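You operate a simulated robot arm through the tools that you are given. There is no shell and no other tool.

Carry out the task below with a simulated robot arm. There is one attempt and no reset: what you move stays moved.

## Task
Dose the tube on the grey stand with 1 blue and 2 yellow strokes, then rack it.
Fine: park both spouts; the tube goes into the free hole. Set down upright: rinse tube.

The check looks at the end state, three seconds after you hand in, the way a careful person would. Anything else that was tipped, shoved, dropped, spilled or broken makes it a failure.

## Robot
A 6-joint arm with a two-finger parallel gripper, fixed in place. Base frame: the origin is at the foot of the arm, x ahead of it, y to its left, z up; the work surface is at about z = 0. Readings come in m, degrees, newtons and seconds.
With the tool pointing down near the work surface it reaches from about 0.12 to 0.5 m from the base axis. Its first joint turns from -72.0 to 72.0 degrees. Payload 0.65 kg.
Tool frame: the origin (TCP) lies between the finger pads and is the grasp point; the fingertips stand 0.025 m ahead of it; z points along the fingers, y is the line along which they close. The gripper opens to 0.076 m. The fingers are 0.018 m wide and 0.01 m thick; the gripper's body (0.036 by 0.078 m) begins 0.045 m behind the TCP.
Orientation is that of the tool frame in the base frame, as a unit quaternion [x, y, z, w]. With the fingers straight down and closing along the base's y, the tool's x points along the base's -x, its y along +y and its z along -z.

## Interface
- The arm moves only by the tool apply_moves. Its argument "plan" is a list of rows, each an object of numbers (a shift or turn left out is 0, a gripper value left out holds the last): "x", "y", "z": the shift along the base's x, y, z in units of 25 mm (1.0 is 25 mm); "rx", "ry", "rz": the turn, a rotation vector about the base's x, y, z in units of 6 degrees (1.0 is 6 degrees); "fingers": the gripper command, from -1 (fully open) to 1 (shut), values between in proportion. In form: [{"x": .., "y": .., "z": .., "rx": .., "ry": .., "rz": .., "fingers": ..}, ...]. A call has 1 to 20 rows; each row shifts and turns the commanded pose from where the row before left it. A call with a number of a shift or a turn outside -1 to 1 is refused whole. A row lasts 0.2 s, in which the tool goes at most 0.05 m and 8.6 degrees; a call with a longer step from one row to the next is refused whole, and so is a gripper value outside its range. Where a pose cannot be reached the arm comes as near as it can. A force on the tool above 80 N (or 10 N above the force at the start of the call, whichever is more), or a blocked arm, ends the call early, and 0.2 s more pass. Each finger travels about 0.108 m/s and halts on what it meets, pressing with about 23 N; the grip force reading is that of the motor and also rises with nothing between the fingers. The clock runs only during rows and for 0.2 s after the last one: add rows that do not move to give the fingers time. The reply holds the time, the measured pose of the TCP, the force on the tool along the base axes, the opening and the grip force, in the units named above and with some noise, with the torque about the TCP (base axes, N m) and any sound that the robot's microphone picked up.
- Cameras (640 x 400 px; columns grow to the right, rows downward): "scene" is fixed at [0.0789, 0.2932, 0.4205]; the picture's right is [-0.52, -0.86, 0.00], its down [-0.36, 0.22, -0.91] and it looks along [0.78, -0.47, -0.42] (base axes); focal length 214 px, centre (320, 200). "wrist" rides on the gripper at [0.058, 0.011, -0.081] in the tool frame; the picture's right is [-0.18, 0.98, 0.00], its down [-0.75, -0.14, -0.64] and it looks along [-0.63, -0.12, 0.77] (tool axes); focal length 243 px, centre (320, 200). There is no depth. A picture from a camera that has moved, and an enlarged one, comes with that camera's place and axes in the base frame and with its lens.
- capture(camera): a new picture of that camera. It takes no simulated time.
- enlarge(camera, box): a new picture of the part [left, top, right, bottom] of that camera's present view, enlarged. It takes no simulated time.
- close_job(): hands the job in; it is judged then, once.

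Places have to be worked out from the pictures, the camera data and where the tool is seen. Open the gripper and draw the arm clear of the work before you hand the job in, unless the task says otherwise.

The tools are called after "Request:" as name(argument=value, ...) on one line, values as JSON. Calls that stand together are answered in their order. apply_moves: Moves the arm, as the interface text tells. Its arguments: {"type":"object","properties":{"plan":{"type":"array","items":{"type":"object","properties":{"x":{"type":"number"},"y":{"type":"number"},"z":{"type":"number"},"rx":{"type":"number"},"ry":{"type":"number"},"rz":{"type":"number"},"fingers":{"type":"number"}}}}},"required":["plan"]} The other tools are called the same way: capture (camera) takes a picture; enlarge (camera, box) takes an enlarged picture of a part of a camera's view; close_job () hands the job in.

At the start:

```text
t: 0.0
ee_pos: [0.2358, 0.0512, 0.3834]
tcp_rot: [0.0, 1.0, 0.001, -0.001]
contact_force: [0.2, -0.6, -0.3]
wrist_torque: [0.02, 0.02, -0.02]
width: 0.0759
finger_force: 0.1
```

scene: 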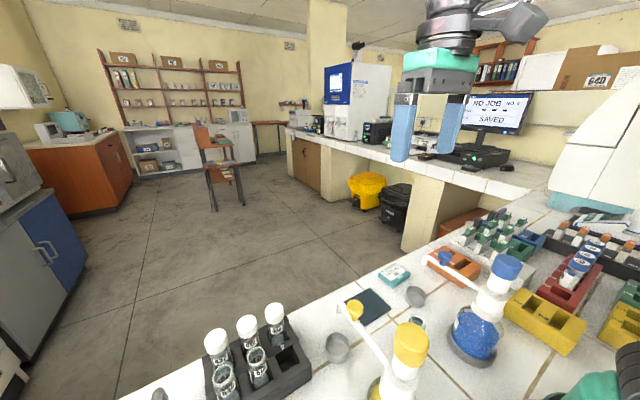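
wrist: 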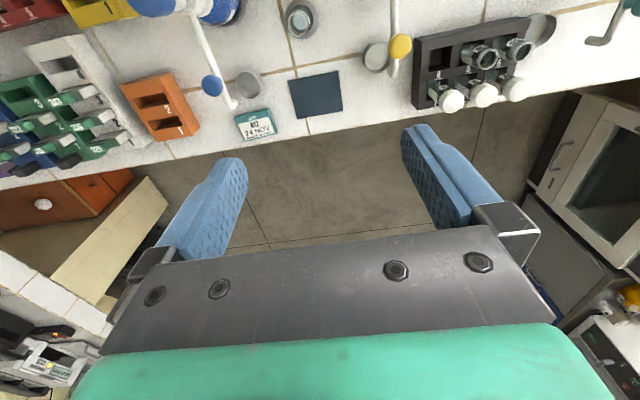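

I start by looking closely at the scene from both cameras to identify the bottles, the rack, the stand and the tube.

Request:
enlarge(camera="scene", box=[180, 220, 440, 400])

Request:
enlarge(camera="scene", box=[400, 200, 640, 400])

Request:
enlarge(camera="wrist", box=[0, 0, 320, 200])

Request:
enlarge(camera="wrist", box=[270, 0, 590, 140])

```text
2.22 times, centred on (310, 310) of scene
camera zoom: at [0.0789, 0.2932, 0.4205], right [-0.52, -0.86, 0.0], down [-0.36, 0.22, -0.91], along [0.78, -0.47, -0.42], focal length 477 px, centre (342, -44)
```

zoom: 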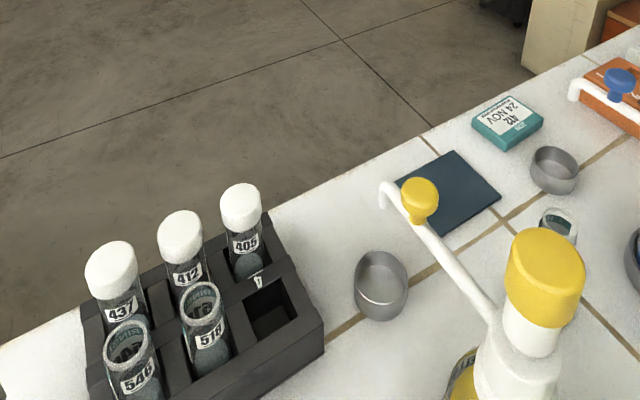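

```text
2.00 times, centred on (520, 300) of scene
camera zoom: at [0.0789, 0.2932, 0.4205], right [-0.52, -0.86, 0.0], down [-0.36, 0.22, -0.91], along [0.78, -0.47, -0.42], focal length 429 px, centre (-80, 0)
```

zoom: 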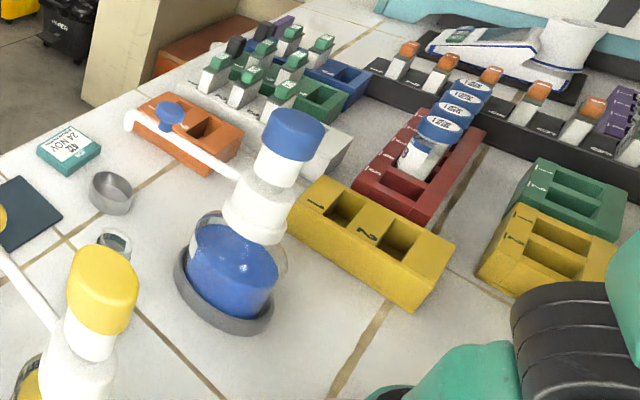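

```text
2.00 times, centred on (160, 100) of wrist
camera zoom: at [0.1783, 0.0619, 0.4635], right [0.18, 0.98, 0.0], down [0.75, -0.14, 0.64], along [0.63, -0.12, -0.77], focal length 485 px, centre (640, 400)
```

zoom: 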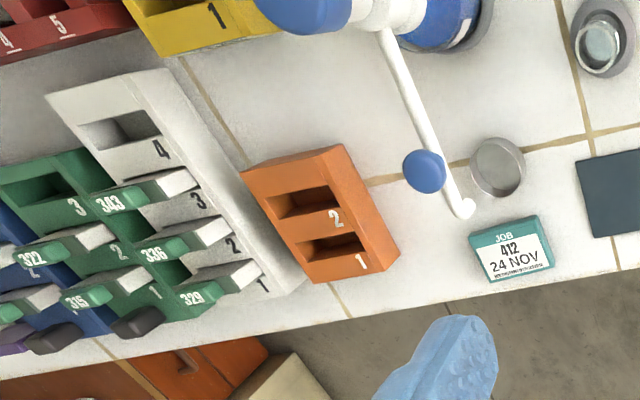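

```text
2.00 times, centred on (430, 70) of wrist
camera zoom: at [0.1783, 0.0619, 0.4635], right [0.18, 0.98, 0.0], down [0.75, -0.14, 0.64], along [0.63, -0.12, -0.77], focal length 485 px, centre (100, 460)
```

zoom: 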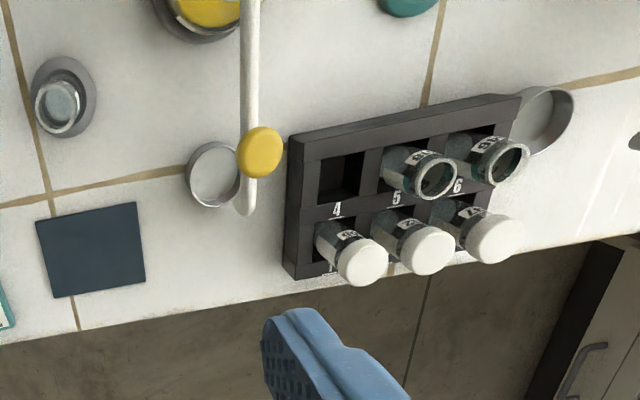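

Both spouts appear to be over small grey parking cups, near (0.27, -0.08) and (0.27, 0.14). The stand is near (0.20, 0.03). I tilt the wrist camera to look straight down from high up to see the whole bench.

Request:
apply_moves(plan=[{"ry": 1, "x": 0.3, "z": 0.3}, {"ry": 1, "x": 0.3, "z": 0.3}, {"ry": 1, "x": 0.3, "z": 0.3}, {"ry": 1, "x": 0.3, "z": 0.3}, {"ry": 1, "x": 0.3}, {"ry": 1, "x": 0.3}, {}])

```text
t: 1.6
ee_pos: [0.2577, 0.0514, 0.3772]
tcp_rot: [0.0, 0.975, 0.0, -0.222]
contact_force: [-0.5, 0.3, 0.3]
wrist_torque: [0.0, -0.01, 0.01]
width: 0.0762
finger_force: 0.1
out of reach, approached as far as the arm can: row 2, 3, 4
```

Request:
capture(camera="wrist")

Request:
capture(camera="scene")

```text
taken
camera wrist: at [0.2399, 0.0616, 0.476], right [0.17, 0.98, -0.08], down [0.96, -0.14, 0.25], along [0.24, -0.12, -0.96], focal length 243 px, centre (320, 200)
```

wrist: 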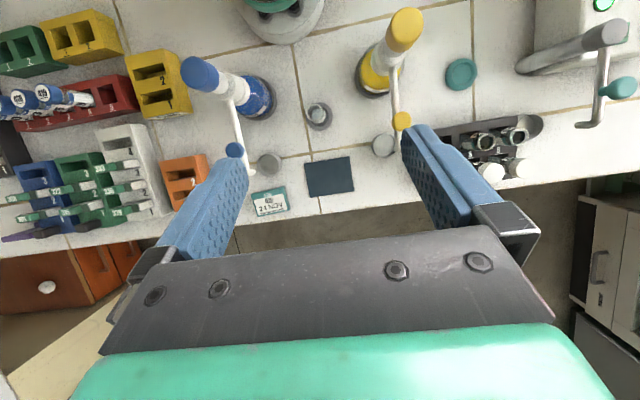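

```text
taken
```

scene: 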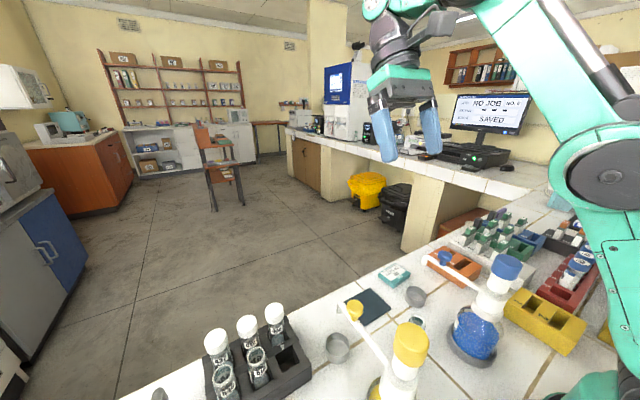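

The overview shows everything; I zoom in on the dosing area, the rack and the apparatus on the right.

Request:
enlarge(camera="wrist", box=[180, 0, 420, 150])

Request:
enlarge(camera="wrist", box=[400, 0, 640, 200])

Request:
enlarge(camera="wrist", box=[0, 0, 240, 250])

Request:
enlarge(camera="scene", box=[130, 290, 310, 400])

Request:
enlarge(camera="scene", box=[310, 230, 550, 400])

Request:
enlarge(camera="scene", box=[430, 80, 560, 170])

```text
2.67 times, centred on (300, 75) of wrist
camera zoom: at [0.2399, 0.0616, 0.476], right [0.17, 0.98, -0.08], down [0.96, -0.14, 0.25], along [0.24, -0.12, -0.96], focal length 647 px, centre (373, 533)
```

zoom: 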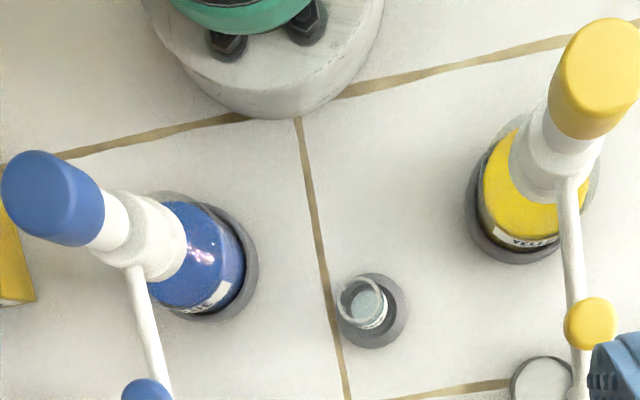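

```text
2.00 times, centred on (520, 100) of wrist
camera zoom: at [0.2399, 0.0616, 0.476], right [0.17, 0.98, -0.08], down [0.96, -0.14, 0.25], along [0.24, -0.12, -0.96], focal length 485 px, centre (-80, 400)
```

zoom: 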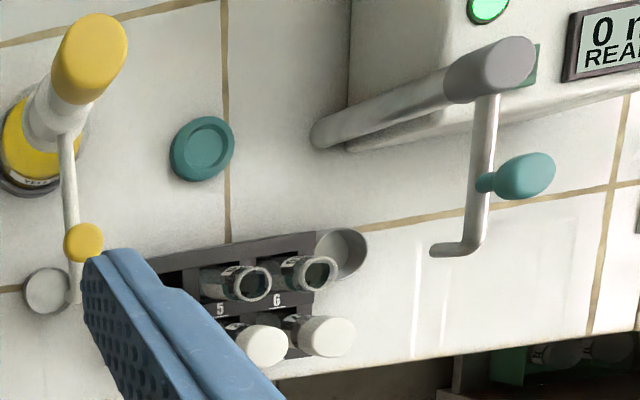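

```text
1.60 times, centred on (120, 125) of wrist
camera zoom: at [0.2399, 0.0616, 0.476], right [0.17, 0.98, -0.08], down [0.96, -0.14, 0.25], along [0.24, -0.12, -0.96], focal length 388 px, centre (640, 320)
```

zoom: 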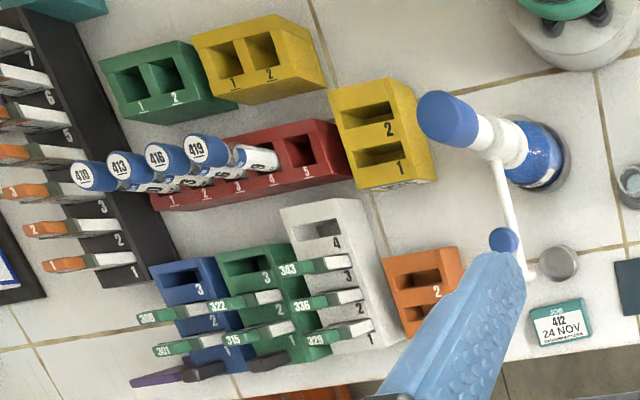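

```text
3.56 times, centred on (220, 345) of scene
camera zoom: at [0.0789, 0.2932, 0.4205], right [-0.52, -0.86, 0.0], down [-0.36, 0.22, -0.91], along [0.78, -0.47, -0.42], focal length 763 px, centre (676, -316)
```

zoom: 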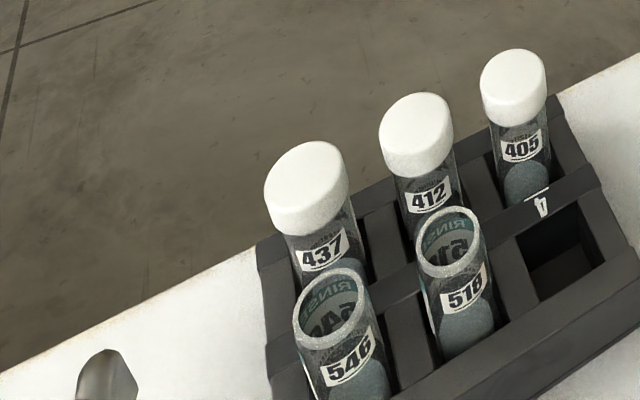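

```text
2.35 times, centred on (430, 315) of scene
camera zoom: at [0.0789, 0.2932, 0.4205], right [-0.52, -0.86, 0.0], down [-0.36, 0.22, -0.91], along [0.78, -0.47, -0.42], focal length 505 px, centre (61, -71)
```

zoom: 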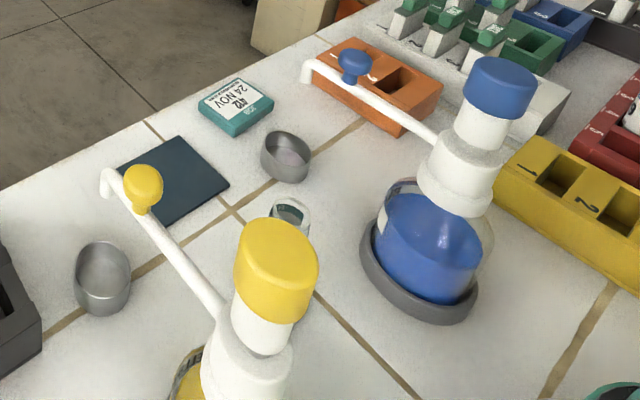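

```text
4.44 times, centred on (495, 125) of scene
camera zoom: at [0.0789, 0.2932, 0.4205], right [-0.52, -0.86, 0.0], down [-0.36, 0.22, -0.91], along [0.78, -0.47, -0.42], focal length 953 px, centre (-458, 533)
```

zoom: 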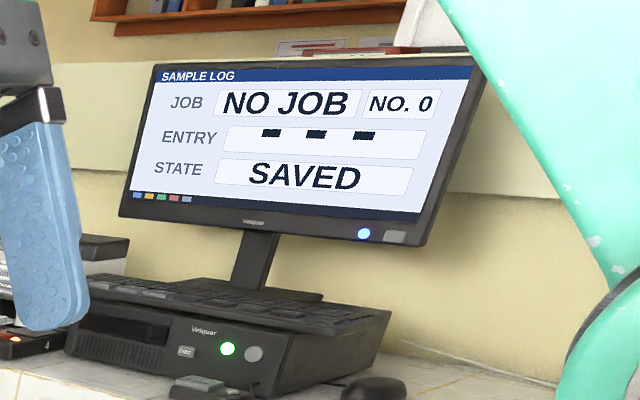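

The open rack tubes 518 and 546 have teal "RINSE" marks, and there is a third teal-knobbed apparatus on the left. I move the camera over to that side for a closer look before touching anything.

Request:
apply_moves(plan=[{"y": 1}, {"y": 1}, {"y": 1}, {"y": 1}, {"y": 1}, {"y": 1}, {}])

Request:
capture(camera="wrist")

```text
t: 3.2
ee_pos: [0.2396, 0.1847, 0.3554]
tcp_rot: [0.001, 0.974, 0.0, -0.228]
contact_force: [0.5, 0.5, 0.1]
wrist_torque: [-0.02, -0.01, 0.0]
width: 0.0759
finger_force: 0.1
out of reach, approached as far as the arm can: row 2, 3, 4, 5, 6
```

```text
taken
camera wrist: at [0.2239, 0.1945, 0.4542], right [0.17, 0.98, -0.08], down [0.96, -0.14, 0.24], along [0.23, -0.12, -0.97], focal length 243 px, centre (320, 200)
```

wrist: 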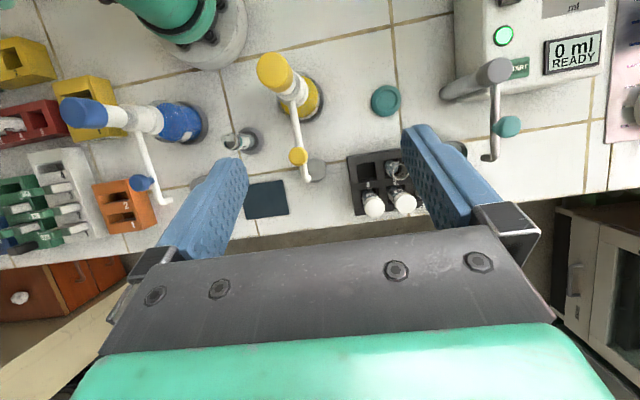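

Request:
enlarge(camera="wrist", box=[360, 0, 640, 180])

Request:
enlarge(camera="wrist", box=[200, 90, 290, 160])

Request:
enlarge(camera="wrist", box=[270, 130, 430, 230])

```text
2.22 times, centred on (500, 90) of wrist
camera zoom: at [0.2239, 0.1945, 0.4542], right [0.17, 0.98, -0.08], down [0.96, -0.14, 0.24], along [0.23, -0.12, -0.97], focal length 539 px, centre (-80, 444)
```

zoom: 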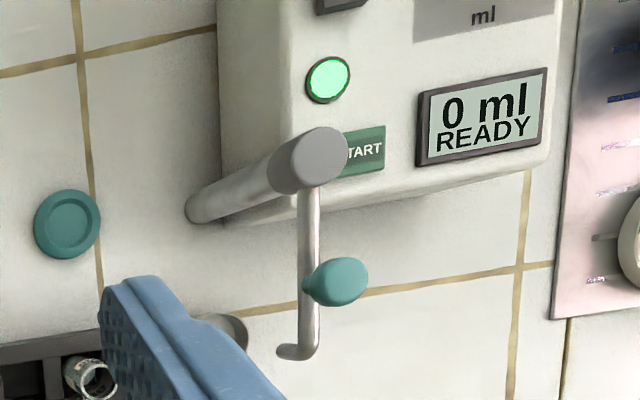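

```text
5.71 times, centred on (245, 125) of wrist
camera zoom: at [0.2239, 0.1945, 0.4542], right [0.17, 0.98, -0.08], down [0.96, -0.14, 0.24], along [0.23, -0.12, -0.97], focal length 1386 px, centre (749, 629)
```

zoom: 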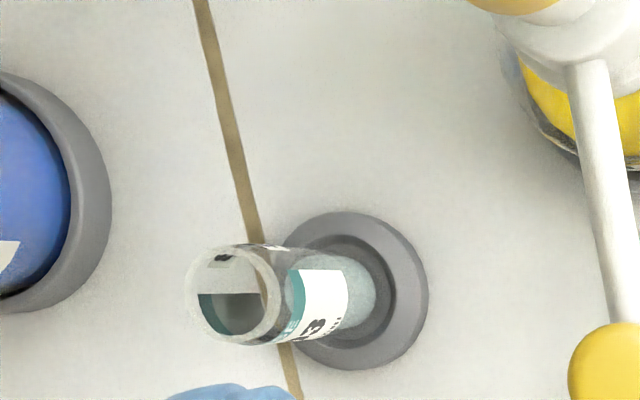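

```text
4.00 times, centred on (350, 180) of wrist
camera zoom: at [0.2239, 0.1945, 0.4542], right [0.17, 0.98, -0.08], down [0.96, -0.14, 0.24], along [0.23, -0.12, -0.97], focal length 970 px, centre (200, 280)
```

zoom: 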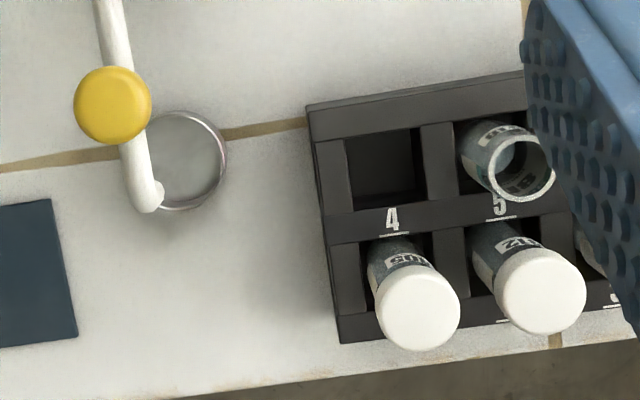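

The layout is now clear: both spouts are parked over their cups. The blue axis is near (0.146, -0.082) and the yellow near (0.147, 0.142). The tube stands at about (0.200, 0.029) and the free hole 4 is at about (0.284, 0.228). I bring the tool back to vertical and travel high to above the blue knob, near (0.237, -0.084).

Request:
apply_moves(plan=[{"ry": -1, "y": -1}, {"ry": -1, "y": -1}, {"ry": -1, "y": -1}, {"ry": -1, "y": -1}, {"ry": -0.4, "y": -1}, {"y": -1}, {"y": -1}, {"y": -1}, {"y": -1}, {"y": -1}, {"y": -0.75}, {"z": -1}, {"z": -1}, {}])

Request:
capture(camera="wrist")

Request:
capture(camera="scene")

```text
t: 6.2
ee_pos: [0.2433, -0.0862, 0.3045]
tcp_rot: [0.0, 1.0, 0.0, 0.001]
contact_force: [-1.1, -0.3, -0.2]
wrist_torque: [-0.01, 0.0, -0.02]
width: 0.0761
finger_force: 0.1
```

```text
taken
camera wrist: at [0.1841, -0.0753, 0.3852], right [0.18, 0.98, 0.0], down [0.75, -0.14, 0.64], along [0.63, -0.12, -0.76], focal length 243 px, centre (320, 200)
```

wrist: 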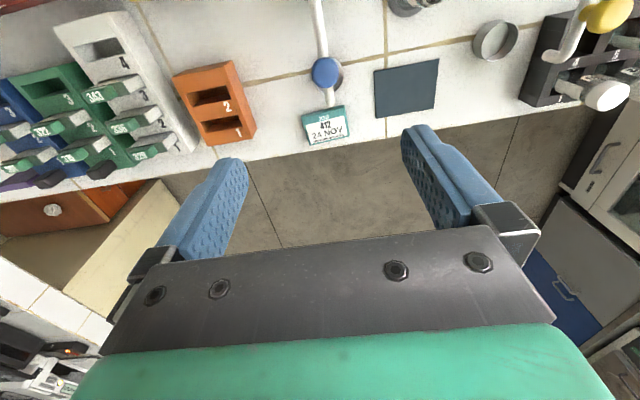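

```text
taken
```

scene: 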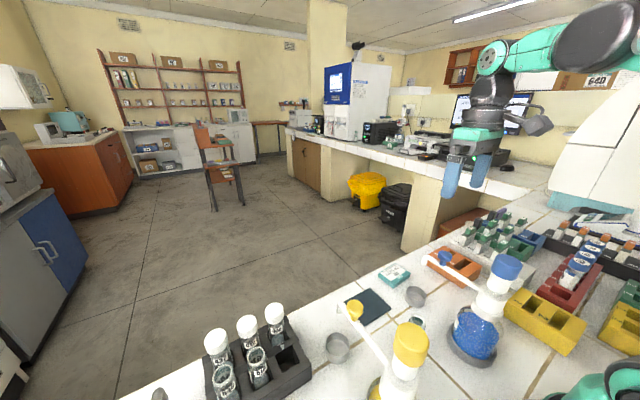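

Request:
enlarge(camera="wrist", box=[270, 0, 390, 150])

Request:
enlarge(camera="scene", box=[390, 230, 550, 370])

Request:
enlarge(camera="scene", box=[420, 40, 580, 220])

```text
2.67 times, centred on (330, 75) of wrist
camera zoom: at [0.1841, -0.0753, 0.3852], right [0.18, 0.98, 0.0], down [0.75, -0.14, 0.64], along [0.63, -0.12, -0.76], focal length 647 px, centre (293, 533)
```

zoom: 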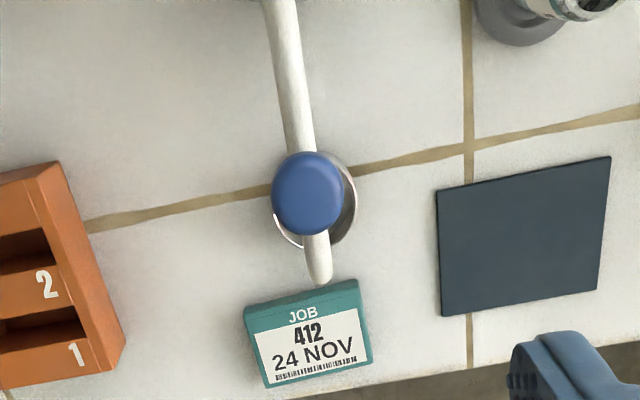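

```text
2.86 times, centred on (470, 300) of scene
camera zoom: at [0.0789, 0.2932, 0.4205], right [-0.52, -0.86, 0.0], down [-0.36, 0.22, -0.91], along [0.78, -0.47, -0.42], focal length 613 px, centre (-109, -86)
```

zoom: 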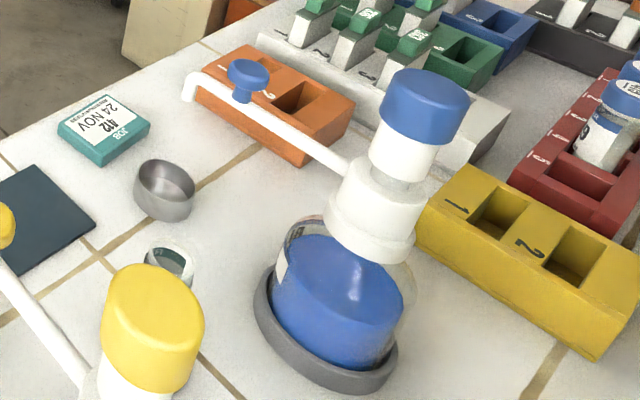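

```text
2.22 times, centred on (500, 130) of scene
camera zoom: at [0.0789, 0.2932, 0.4205], right [-0.52, -0.86, 0.0], down [-0.36, 0.22, -0.91], along [0.78, -0.47, -0.42], focal length 477 px, centre (-80, 356)
```

zoom: 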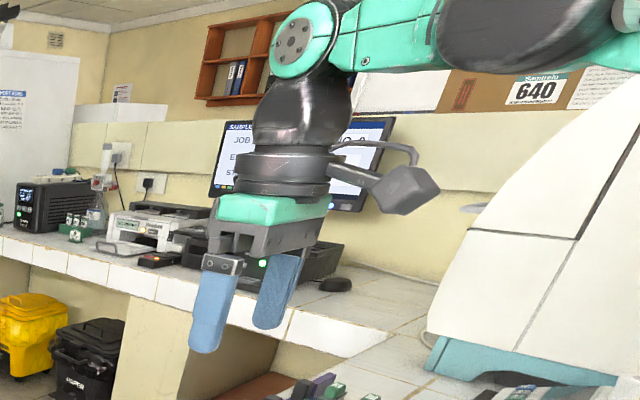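

The knob top is at about (0.235, -0.080, 0.153). I line up above it and go partly down with the gripper open, then check.

Request:
apply_moves(plan=[{"x": -0.33, "y": 0.24}, {"z": -1}, {"z": -1}, {"z": -1}, {"z": -0.8}, {}])

Request:
capture(camera="wrist")

Request:
enlarge(camera="scene", box=[390, 150, 590, 350])

```text
t: 7.6
ee_pos: [0.2335, -0.08, 0.2084]
tcp_rot: [0.0, 1.0, -0.001, 0.001]
contact_force: [0.1, -0.4, 1.1]
wrist_torque: [0.01, 0.01, -0.01]
width: 0.076
finger_force: 0.0
```

```text
taken
camera wrist: at [0.1752, -0.0699, 0.2888], right [0.18, 0.98, 0.0], down [0.75, -0.14, 0.64], along [0.63, -0.12, -0.76], focal length 243 px, centre (320, 200)
```

wrist: 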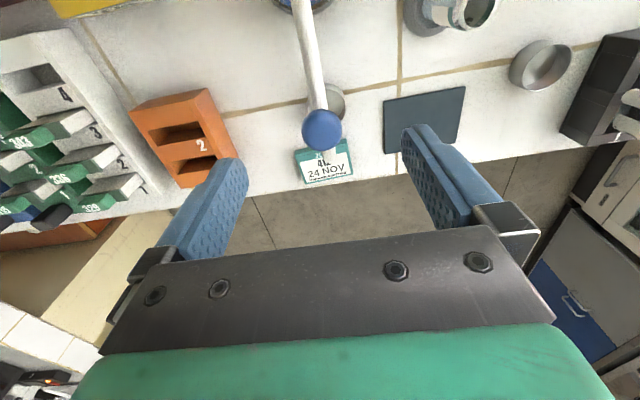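

```text
2.00 times, centred on (490, 250) of scene
camera zoom: at [0.0789, 0.2932, 0.4205], right [-0.52, -0.86, 0.0], down [-0.36, 0.22, -0.91], along [0.78, -0.47, -0.42], focal length 429 px, centre (-20, 100)
```

zoom: 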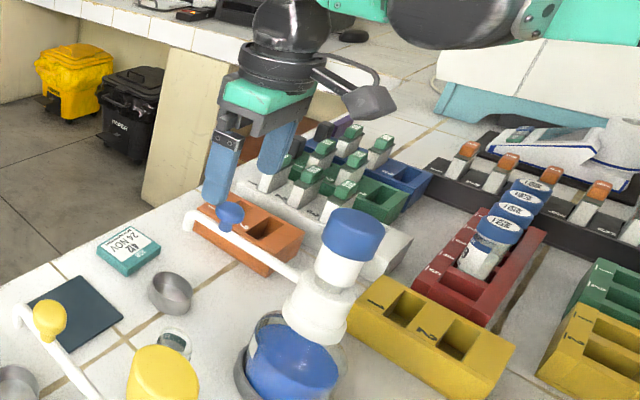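

The knob is centred between the fingers at about (0.2345, -0.0805). I go down to z ≈ 0.158 and close on it gently.

Request:
apply_moves(plan=[{"z": -1}, {"z": -1, "x": 0.04}, {}, {"fingers": -0.2}, {"fingers": 0.2}, {"fingers": 0.6}, {"fingers": 1}, {"fingers": 1}])

Request:
capture(camera="wrist")

Request:
enlarge(camera="scene", box=[390, 150, 590, 350])

```text
t: 9.4
ee_pos: [0.2355, -0.0787, 0.1594]
tcp_rot: [0.001, 1.0, 0.0, 0.001]
contact_force: [2.5, 1.3, -5.3]
wrist_torque: [0.01, -0.04, -0.1]
width: 0.0231
finger_force: 39.3
```

```text
taken
camera wrist: at [0.1765, -0.0687, 0.2403], right [0.18, 0.98, 0.0], down [0.75, -0.14, 0.64], along [0.63, -0.12, -0.76], focal length 243 px, centre (320, 200)
```

wrist: 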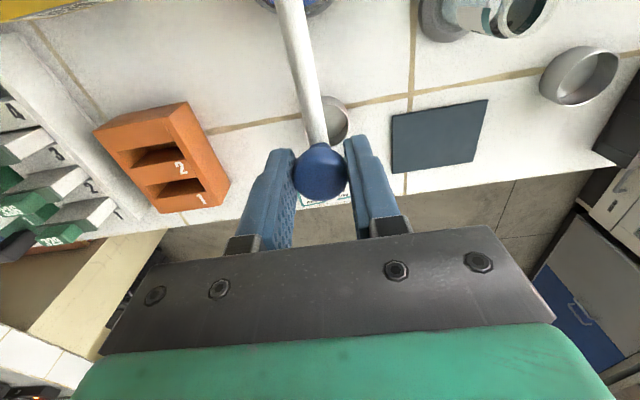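

```text
2.00 times, centred on (490, 250) of scene
camera zoom: at [0.0789, 0.2932, 0.4205], right [-0.52, -0.86, 0.0], down [-0.36, 0.22, -0.91], along [0.78, -0.47, -0.42], focal length 429 px, centre (-20, 100)
```

zoom: 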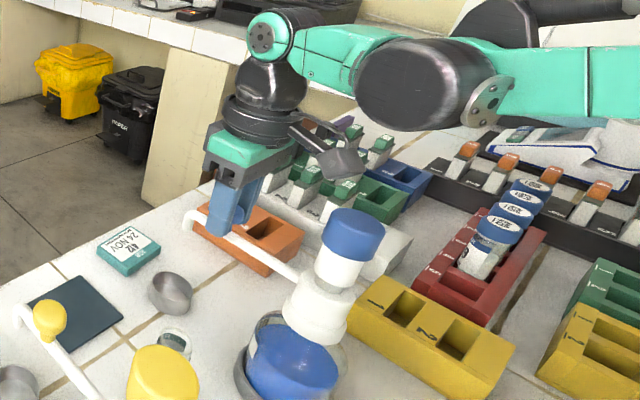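

The knob is held (opening 23 mm). I swing the blue spout counter-clockwise along an arc about (0.146, -0.080), turning the tool with it. I do the first 18° and then check the forces.

Request:
apply_moves(plan=[{"x": -0.02, "y": 0.374, "rz": 1}, {"x": -0.059, "y": 0.37, "rz": 1}, {"x": -0.097, "y": 0.362, "rz": 1}, {}])

Request:
capture(camera="wrist")

Request:
enlarge(camera="scene", box=[350, 150, 590, 350])

```text
t: 10.4
ee_pos: [0.2298, -0.0516, 0.1574]
tcp_rot: [-0.156, 0.988, 0.0, 0.001]
contact_force: [-3.3, -0.5, 37.6]
wrist_torque: [-0.04, 0.18, -0.06]
width: 0.0234
finger_force: 39.5
```

```text
taken
camera wrist: at [0.1712, -0.0592, 0.2388], right [-0.13, 0.99, 0.0], down [0.76, 0.1, 0.64], along [0.64, 0.08, -0.77], focal length 243 px, centre (320, 200)
```

wrist: 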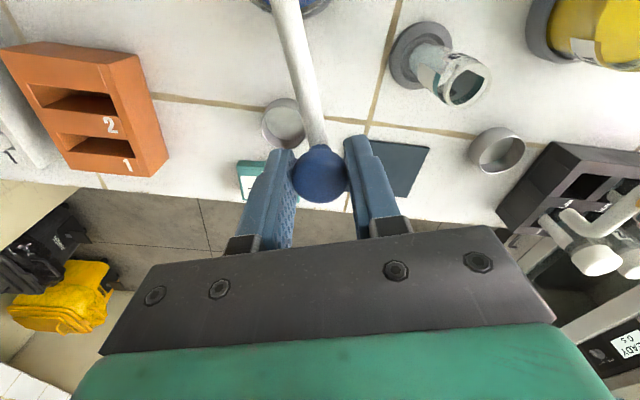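

```text
2.00 times, centred on (470, 250) of scene
camera zoom: at [0.0788, 0.2932, 0.4205], right [-0.52, -0.86, 0.0], down [-0.36, 0.22, -0.91], along [0.78, -0.47, -0.42], focal length 429 px, centre (20, 100)
```

zoom: 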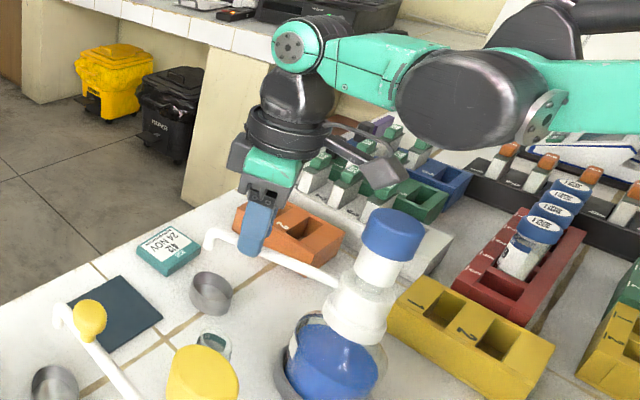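

The spout follows, but the tool is pressing down on the knob with about 38 N. I raise slightly to relieve that before going on.

Request:
apply_moves(plan=[{"z": 0.06}, {}])

```text
t: 11.0
ee_pos: [0.2298, -0.0525, 0.1593]
tcp_rot: [-0.156, 0.988, 0.0, 0.002]
contact_force: [4.7, 2.6, -38.4]
wrist_torque: [0.03, -0.12, -0.05]
width: 0.0235
finger_force: 39.2
```

Request:
apply_moves(plan=[{"z": -0.03}, {}])

```text
t: 11.6
ee_pos: [0.23, -0.053, 0.1589]
tcp_rot: [-0.157, 0.988, 0.0, 0.001]
contact_force: [-1.8, 2.4, 33.5]
wrist_torque: [0.01, 0.11, -0.26]
width: 0.0234
finger_force: 39.6
```

The vertical load is just grip friction, reversing with tiny moves. I loosen the fingers so they cage the knob without squeezing it.

Request:
apply_moves(plan=[{"fingers": 0.35}, {"fingers": 0.35}])

```text
t: 12.2
ee_pos: [0.2305, -0.0539, 0.1583]
tcp_rot: [-0.157, 0.988, 0.0, 0.001]
contact_force: [0.0, 0.7, 0.2]
wrist_torque: [-0.01, 0.01, -0.01]
width: 0.0245
finger_force: 0.1
```

Forces are now zero with the knob caged. I continue the arc toward the stand.

Request:
apply_moves(plan=[{"x": -0.134, "y": 0.35, "rz": 1}, {"x": -0.17, "y": 0.334, "rz": 1}, {"x": -0.204, "y": 0.314, "rz": 1}, {"x": -0.236, "y": 0.291, "rz": 1}, {"x": -0.265, "y": 0.265, "rz": 1}, {}])

Request:
capture(camera="wrist")

Request:
enlarge(camera="scene", box=[350, 150, 590, 350])

```text
t: 13.6
ee_pos: [0.2043, -0.0122, 0.159]
tcp_rot: [-0.407, 0.913, 0.0, 0.0]
contact_force: [0.2, -0.2, 0.5]
wrist_torque: [-0.05, -0.03, -0.01]
width: 0.0245
finger_force: 0.0
```

```text
taken
camera wrist: at [0.1567, -0.0491, 0.2403], right [-0.61, 0.79, 0.0], down [0.61, 0.46, 0.64], along [0.51, 0.39, -0.76], focal length 243 px, centre (320, 200)
```

wrist: 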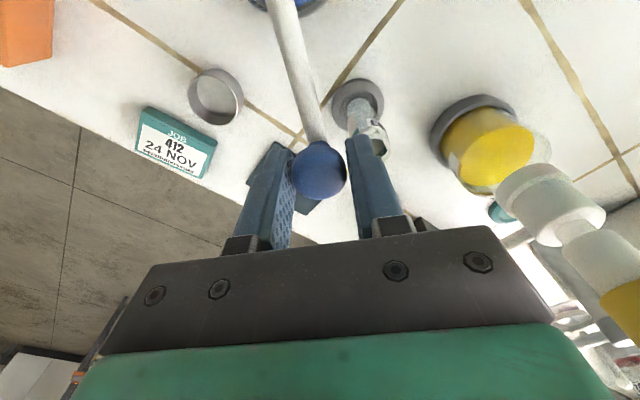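

```text
2.00 times, centred on (470, 250) of scene
camera zoom: at [0.0789, 0.2932, 0.4205], right [-0.52, -0.86, 0.0], down [-0.36, 0.22, -0.91], along [0.78, -0.47, -0.42], focal length 429 px, centre (20, 100)
```

zoom: 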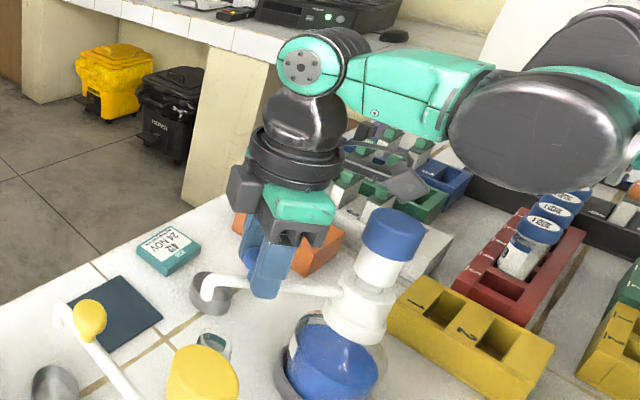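

Request:
apply_moves(plan=[{"x": -0.291, "y": 0.236, "rz": 1}, {"x": -0.314, "y": 0.204, "rz": 1}, {"x": -0.14, "y": 0.078, "rz": 0.4}, {}])

Request:
capture(camera="wrist")

Request:
enlarge(camera="scene", box=[370, 220, 530, 360])

```text
t: 14.6
ee_pos: [0.1851, -0.0014, 0.16]
tcp_rot: [-0.517, 0.856, 0.001, 0.001]
contact_force: [0.9, -0.7, 1.1]
wrist_torque: [-0.04, -0.01, 0.03]
width: 0.0254
finger_force: 0.1
```

```text
taken
camera wrist: at [0.1479, -0.0486, 0.2411], right [-0.79, 0.62, 0.0], down [0.47, 0.6, 0.64], along [0.4, 0.51, -0.76], focal length 243 px, centre (320, 200)
```

wrist: 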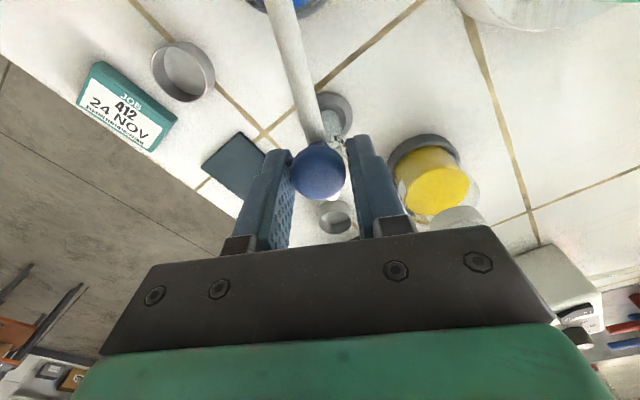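

```text
2.86 times, centred on (450, 290) of scene
camera zoom: at [0.0789, 0.2932, 0.4205], right [-0.52, -0.86, 0.0], down [-0.36, 0.22, -0.91], along [0.78, -0.47, -0.42], focal length 613 px, centre (-51, -57)
```

zoom: 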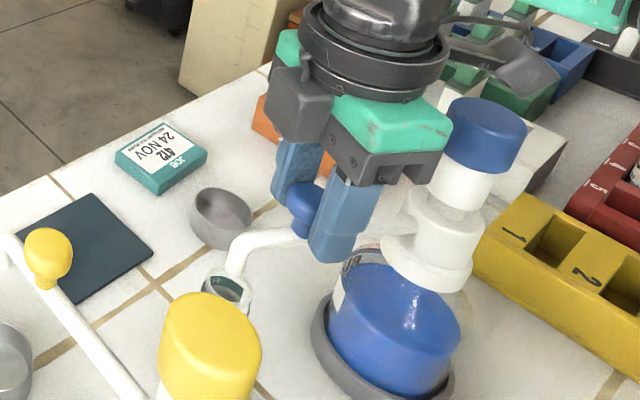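

The spout tip appears to be over the tube mouth. I zoom in to verify the alignment before releasing.

Request:
enlarge(camera="scene", box=[420, 275, 484, 330])

Request:
enlarge(camera="wrist", box=[270, 70, 390, 220])

```text
7.27 times, centred on (452, 302) of scene
camera zoom: at [0.0789, 0.2932, 0.4205], right [-0.52, -0.86, 0.0], down [-0.36, 0.22, -0.91], along [0.78, -0.47, -0.42], focal length 1560 px, centre (-640, -546)
```

zoom: 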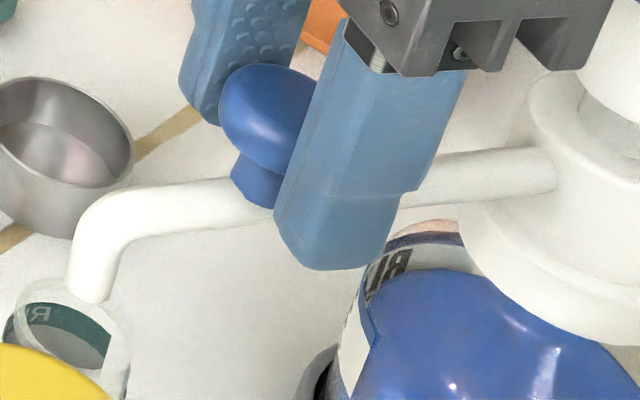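

```text
2.67 times, centred on (330, 145) of wrist
camera zoom: at [0.1479, -0.0486, 0.2411], right [-0.79, 0.62, 0.0], down [0.47, 0.6, 0.64], along [0.4, 0.51, -0.76], focal length 647 px, centre (293, 347)
```

zoom: 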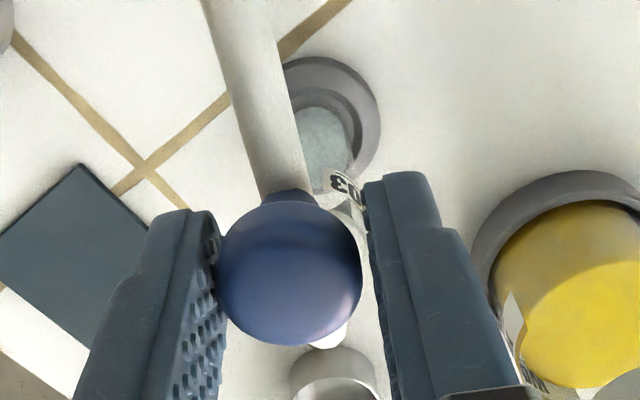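

The blue tip is centred over the tube mouth. I open the fingers, rise straight up clear of the knob, and close the fingers for pressing.

Request:
apply_moves(plan=[{"fingers": 0.1}, {"fingers": -0.2}, {"fingers": -0.2}, {"z": 1}, {"z": 1}, {"z": 1}, {"z": 1}, {}])

Request:
enlarge(camera="scene", box=[370, 200, 530, 360])

Request:
capture(camera="wrist")

```text
t: 16.4
ee_pos: [0.186, 0.0012, 0.262]
tcp_rot: [-0.518, 0.855, 0.001, 0.001]
contact_force: [-0.6, 1.3, 0.7]
wrist_torque: [0.02, -0.01, -0.01]
width: 0.0456
finger_force: 0.0
```

```text
2.50 times, centred on (450, 280) of scene
camera zoom: at [0.0789, 0.2932, 0.4205], right [-0.52, -0.86, 0.0], down [-0.36, 0.22, -0.91], along [0.78, -0.47, -0.42], focal length 536 px, centre (-5, 0)
```

zoom: 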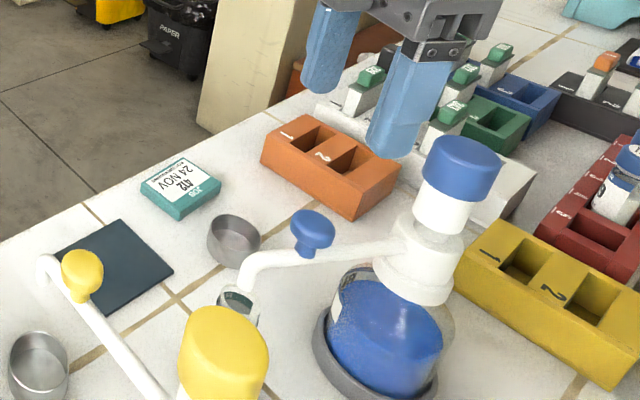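

```text
taken
camera wrist: at [0.1487, -0.0462, 0.3421], right [-0.79, 0.62, 0.0], down [0.47, 0.6, 0.64], along [0.4, 0.51, -0.76], focal length 243 px, centre (320, 200)
```

wrist: 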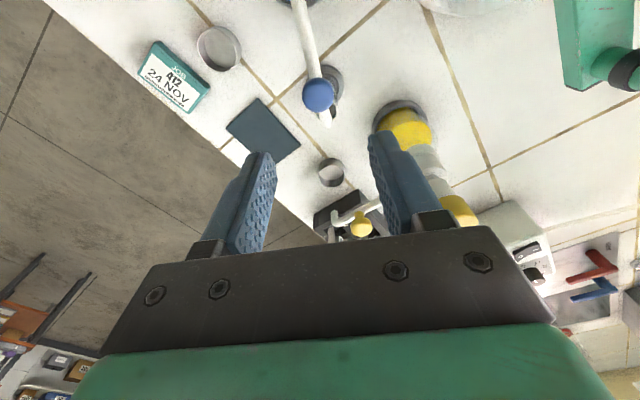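

Request:
enlarge(camera="wrist", box=[280, 50, 370, 150])

Request:
enlarge(camera="scene", box=[420, 275, 484, 330])

Request:
enlarge(camera="scene", box=[450, 240, 530, 370])

```text
4.00 times, centred on (325, 100) of wrist
camera zoom: at [0.1487, -0.0462, 0.3421], right [-0.79, 0.62, 0.0], down [0.47, 0.6, 0.64], along [0.4, 0.51, -0.76], focal length 970 px, centre (300, 600)
```

zoom: 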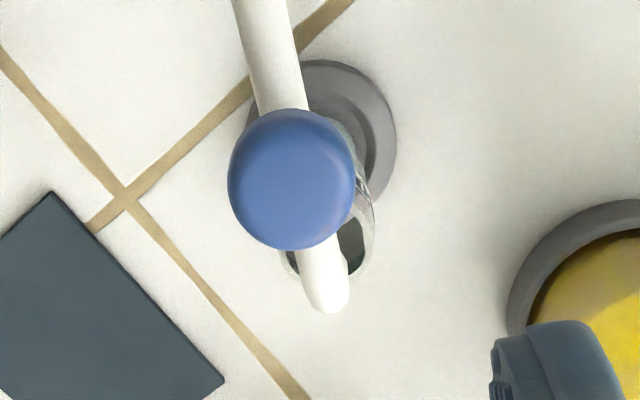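

```text
7.27 times, centred on (452, 302) of scene
camera zoom: at [0.0789, 0.2932, 0.4205], right [-0.52, -0.86, 0.0], down [-0.36, 0.22, -0.91], along [0.78, -0.47, -0.42], focal length 1560 px, centre (-640, -546)
```

zoom: 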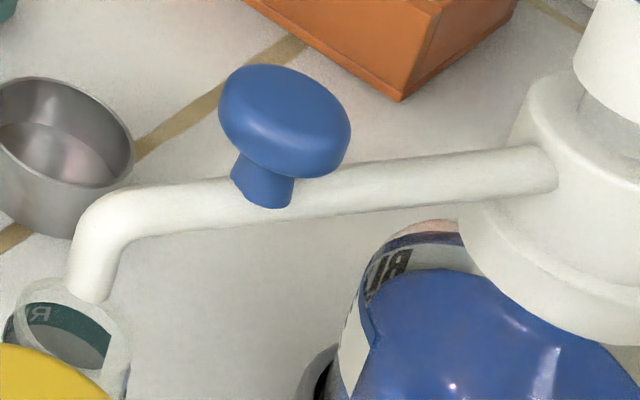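

```text
3.08 times, centred on (490, 305) of scene
camera zoom: at [0.0789, 0.2932, 0.4205], right [-0.52, -0.86, 0.0], down [-0.36, 0.22, -0.91], along [0.78, -0.47, -0.42], focal length 660 px, centre (-203, -123)
```

zoom: 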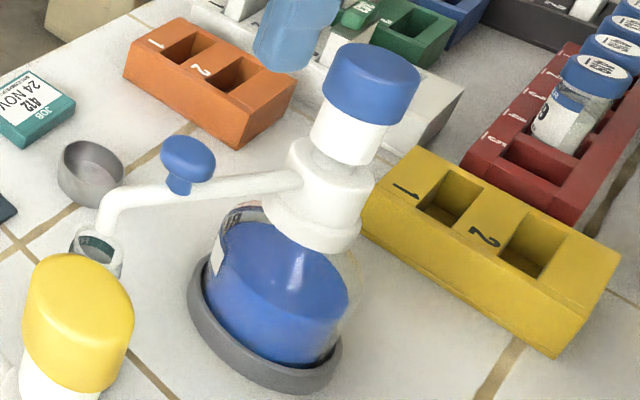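

The blue outlet is above the tube mouth. I move the closed fingers over the blue head at about (0.148, -0.080) and hover above it, keeping the present yaw.

Request:
apply_moves(plan=[{"fingers": 1}, {"x": -0.38, "y": -0.81}, {"x": -0.38, "y": -0.81}, {"x": -0.38, "y": -0.81}, {"x": -0.38, "y": -0.81}, {"z": -0.6}, {}])

Request:
capture(camera="wrist")

Request:
enlarge(camera="scene", box=[420, 180, 580, 320])

```text
t: 18.0
ee_pos: [0.1488, -0.0807, 0.2437]
tcp_rot: [-0.518, 0.855, 0.0, 0.001]
contact_force: [-0.5, 0.5, 0.3]
wrist_torque: [0.01, 0.01, 0.0]
width: 0.0
finger_force: 23.2
```

```text
taken
camera wrist: at [0.1116, -0.127, 0.3253], right [-0.79, 0.62, 0.0], down [0.47, 0.6, 0.64], along [0.4, 0.51, -0.76], focal length 243 px, centre (320, 200)
```

wrist: 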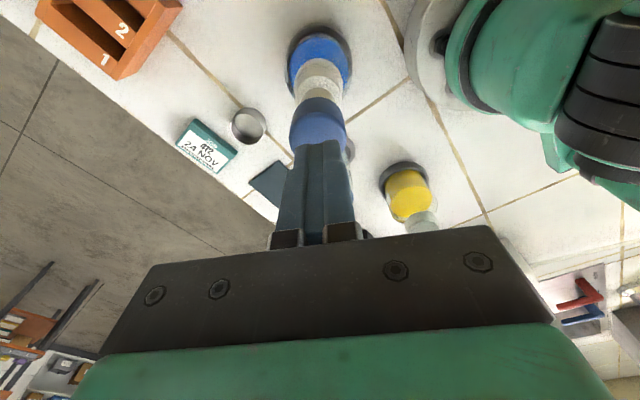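

```text
2.86 times, centred on (500, 250) of scene
camera zoom: at [0.0789, 0.2932, 0.4205], right [-0.52, -0.86, 0.0], down [-0.36, 0.22, -0.91], along [0.78, -0.47, -0.42], focal length 613 px, centre (-194, 57)
```

zoom: 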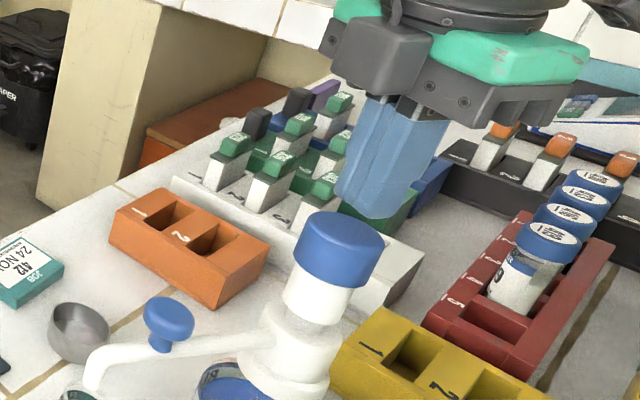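

Fingertips are at z ≈ 0.219, centred over the blue head, whose top is at about 0.199. I lower to just about contact and read the force.

Request:
apply_moves(plan=[{"z": -0.5}, {"z": -0.1}, {"z": -0.1}, {}])

Request:
enlarge(camera="scene", box=[420, 180, 580, 320])

```text
t: 19.0
ee_pos: [0.1485, -0.0817, 0.2261]
tcp_rot: [-0.519, 0.855, 0.0, 0.001]
contact_force: [-0.5, -1.6, 2.3]
wrist_torque: [-0.06, 0.03, -0.01]
width: 0.0
finger_force: 22.6
```

```text
2.86 times, centred on (500, 250) of scene
camera zoom: at [0.0789, 0.2932, 0.4205], right [-0.52, -0.86, 0.0], down [-0.36, 0.22, -0.91], along [0.78, -0.47, -0.42], focal length 613 px, centre (-194, 57)
```

zoom: 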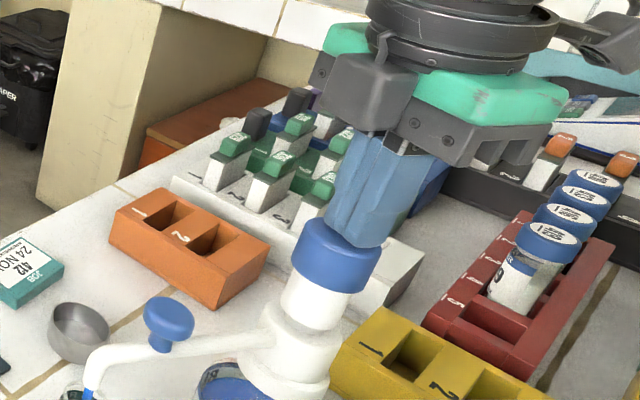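

The head is starting to move and blue liquid is showing at the tip, right over the tube. I complete this one stroke with a steady push down.

Request:
apply_moves(plan=[{"z": -0.12}, {"z": -0.12}, {"z": -0.12}, {}])

Request:
enlarge(camera="scene", box=[420, 180, 580, 320])

Request:
enlarge(camera="scene", box=[420, 275, 484, 330])

```text
t: 20.0
ee_pos: [0.1476, -0.0801, 0.2187]
tcp_rot: [-0.518, 0.856, 0.001, 0.0]
contact_force: [-2.7, 2.3, 5.4]
wrist_torque: [0.02, 0.06, 0.0]
width: 0.0
finger_force: 23.2
```

```text
2.86 times, centred on (500, 250) of scene
camera zoom: at [0.0789, 0.2932, 0.4205], right [-0.52, -0.86, 0.0], down [-0.36, 0.22, -0.91], along [0.78, -0.47, -0.42], focal length 613 px, centre (-194, 57)
```

zoom: 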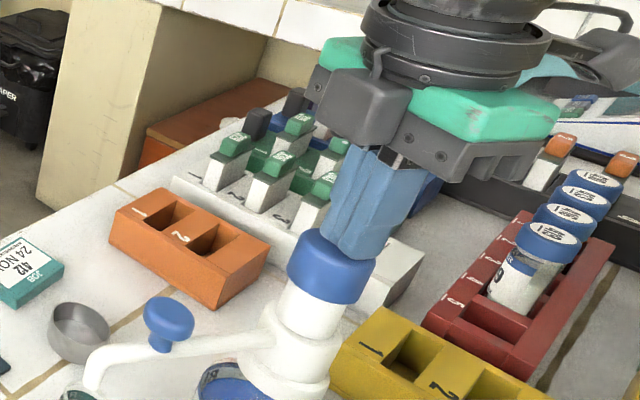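

```text
7.27 times, centred on (452, 302) of scene
camera zoom: at [0.0789, 0.2932, 0.4205], right [-0.52, -0.86, 0.0], down [-0.36, 0.22, -0.91], along [0.78, -0.47, -0.42], focal length 1560 px, centre (-640, -546)
```

zoom: 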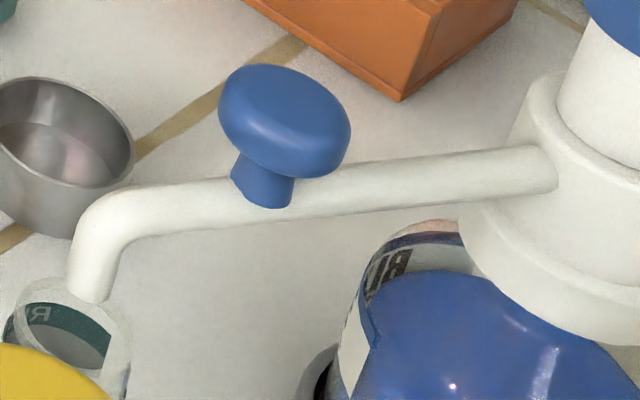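

Request:
apply_moves(plan=[{"z": -0.08}, {"z": -0.08}, {}])

Request:
enlarge(camera="scene", box=[420, 180, 580, 320])

```text
t: 20.8
ee_pos: [0.1484, -0.0816, 0.2148]
tcp_rot: [-0.518, 0.855, 0.001, 0.002]
contact_force: [-3.2, -1.8, 6.8]
wrist_torque: [-0.11, 0.07, -0.02]
width: 0.0001
finger_force: 22.6
heard: click
```

```text
2.86 times, centred on (500, 250) of scene
camera zoom: at [0.0789, 0.2932, 0.4205], right [-0.52, -0.86, 0.0], down [-0.36, 0.22, -0.91], along [0.78, -0.47, -0.42], focal length 613 px, centre (-194, 57)
```

zoom: 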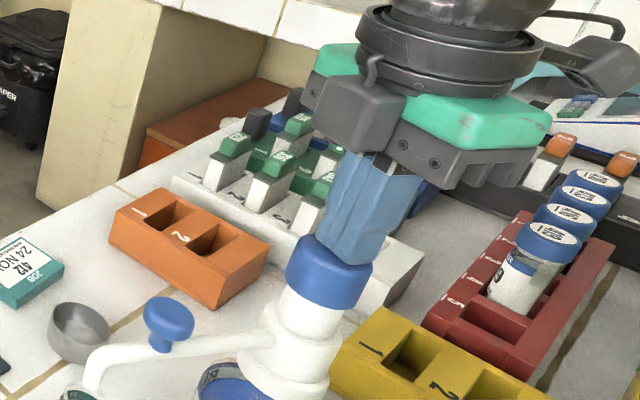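

A click marks the end of the stroke. I release fully by going straight up and check the tube.

Request:
apply_moves(plan=[{"z": 0.3}, {"z": 0.5}, {"z": 0.7}, {"z": 0.8}, {}])

Request:
enlarge(camera="scene", box=[420, 200, 580, 340])

Request:
enlarge(camera="scene", box=[420, 275, 484, 330])

```text
t: 22.0
ee_pos: [0.1473, -0.0798, 0.2729]
tcp_rot: [-0.518, 0.855, 0.001, 0.001]
contact_force: [-0.3, 0.5, 0.1]
wrist_torque: [0.0, -0.02, 0.03]
width: 0.0
finger_force: 22.5
```

```text
2.86 times, centred on (500, 270) of scene
camera zoom: at [0.0789, 0.2932, 0.4205], right [-0.52, -0.86, 0.0], down [-0.36, 0.22, -0.91], along [0.78, -0.47, -0.42], focal length 613 px, centre (-194, 0)
```

zoom: 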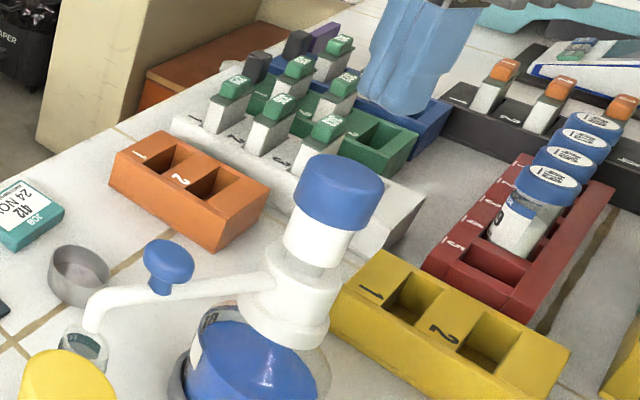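

```text
7.27 times, centred on (452, 302) of scene
camera zoom: at [0.0789, 0.2932, 0.4205], right [-0.52, -0.86, 0.0], down [-0.36, 0.22, -0.91], along [0.78, -0.47, -0.42], focal length 1560 px, centre (-640, -546)
```

zoom: 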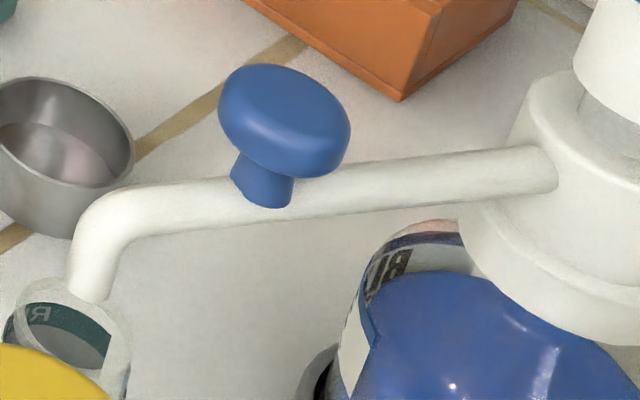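

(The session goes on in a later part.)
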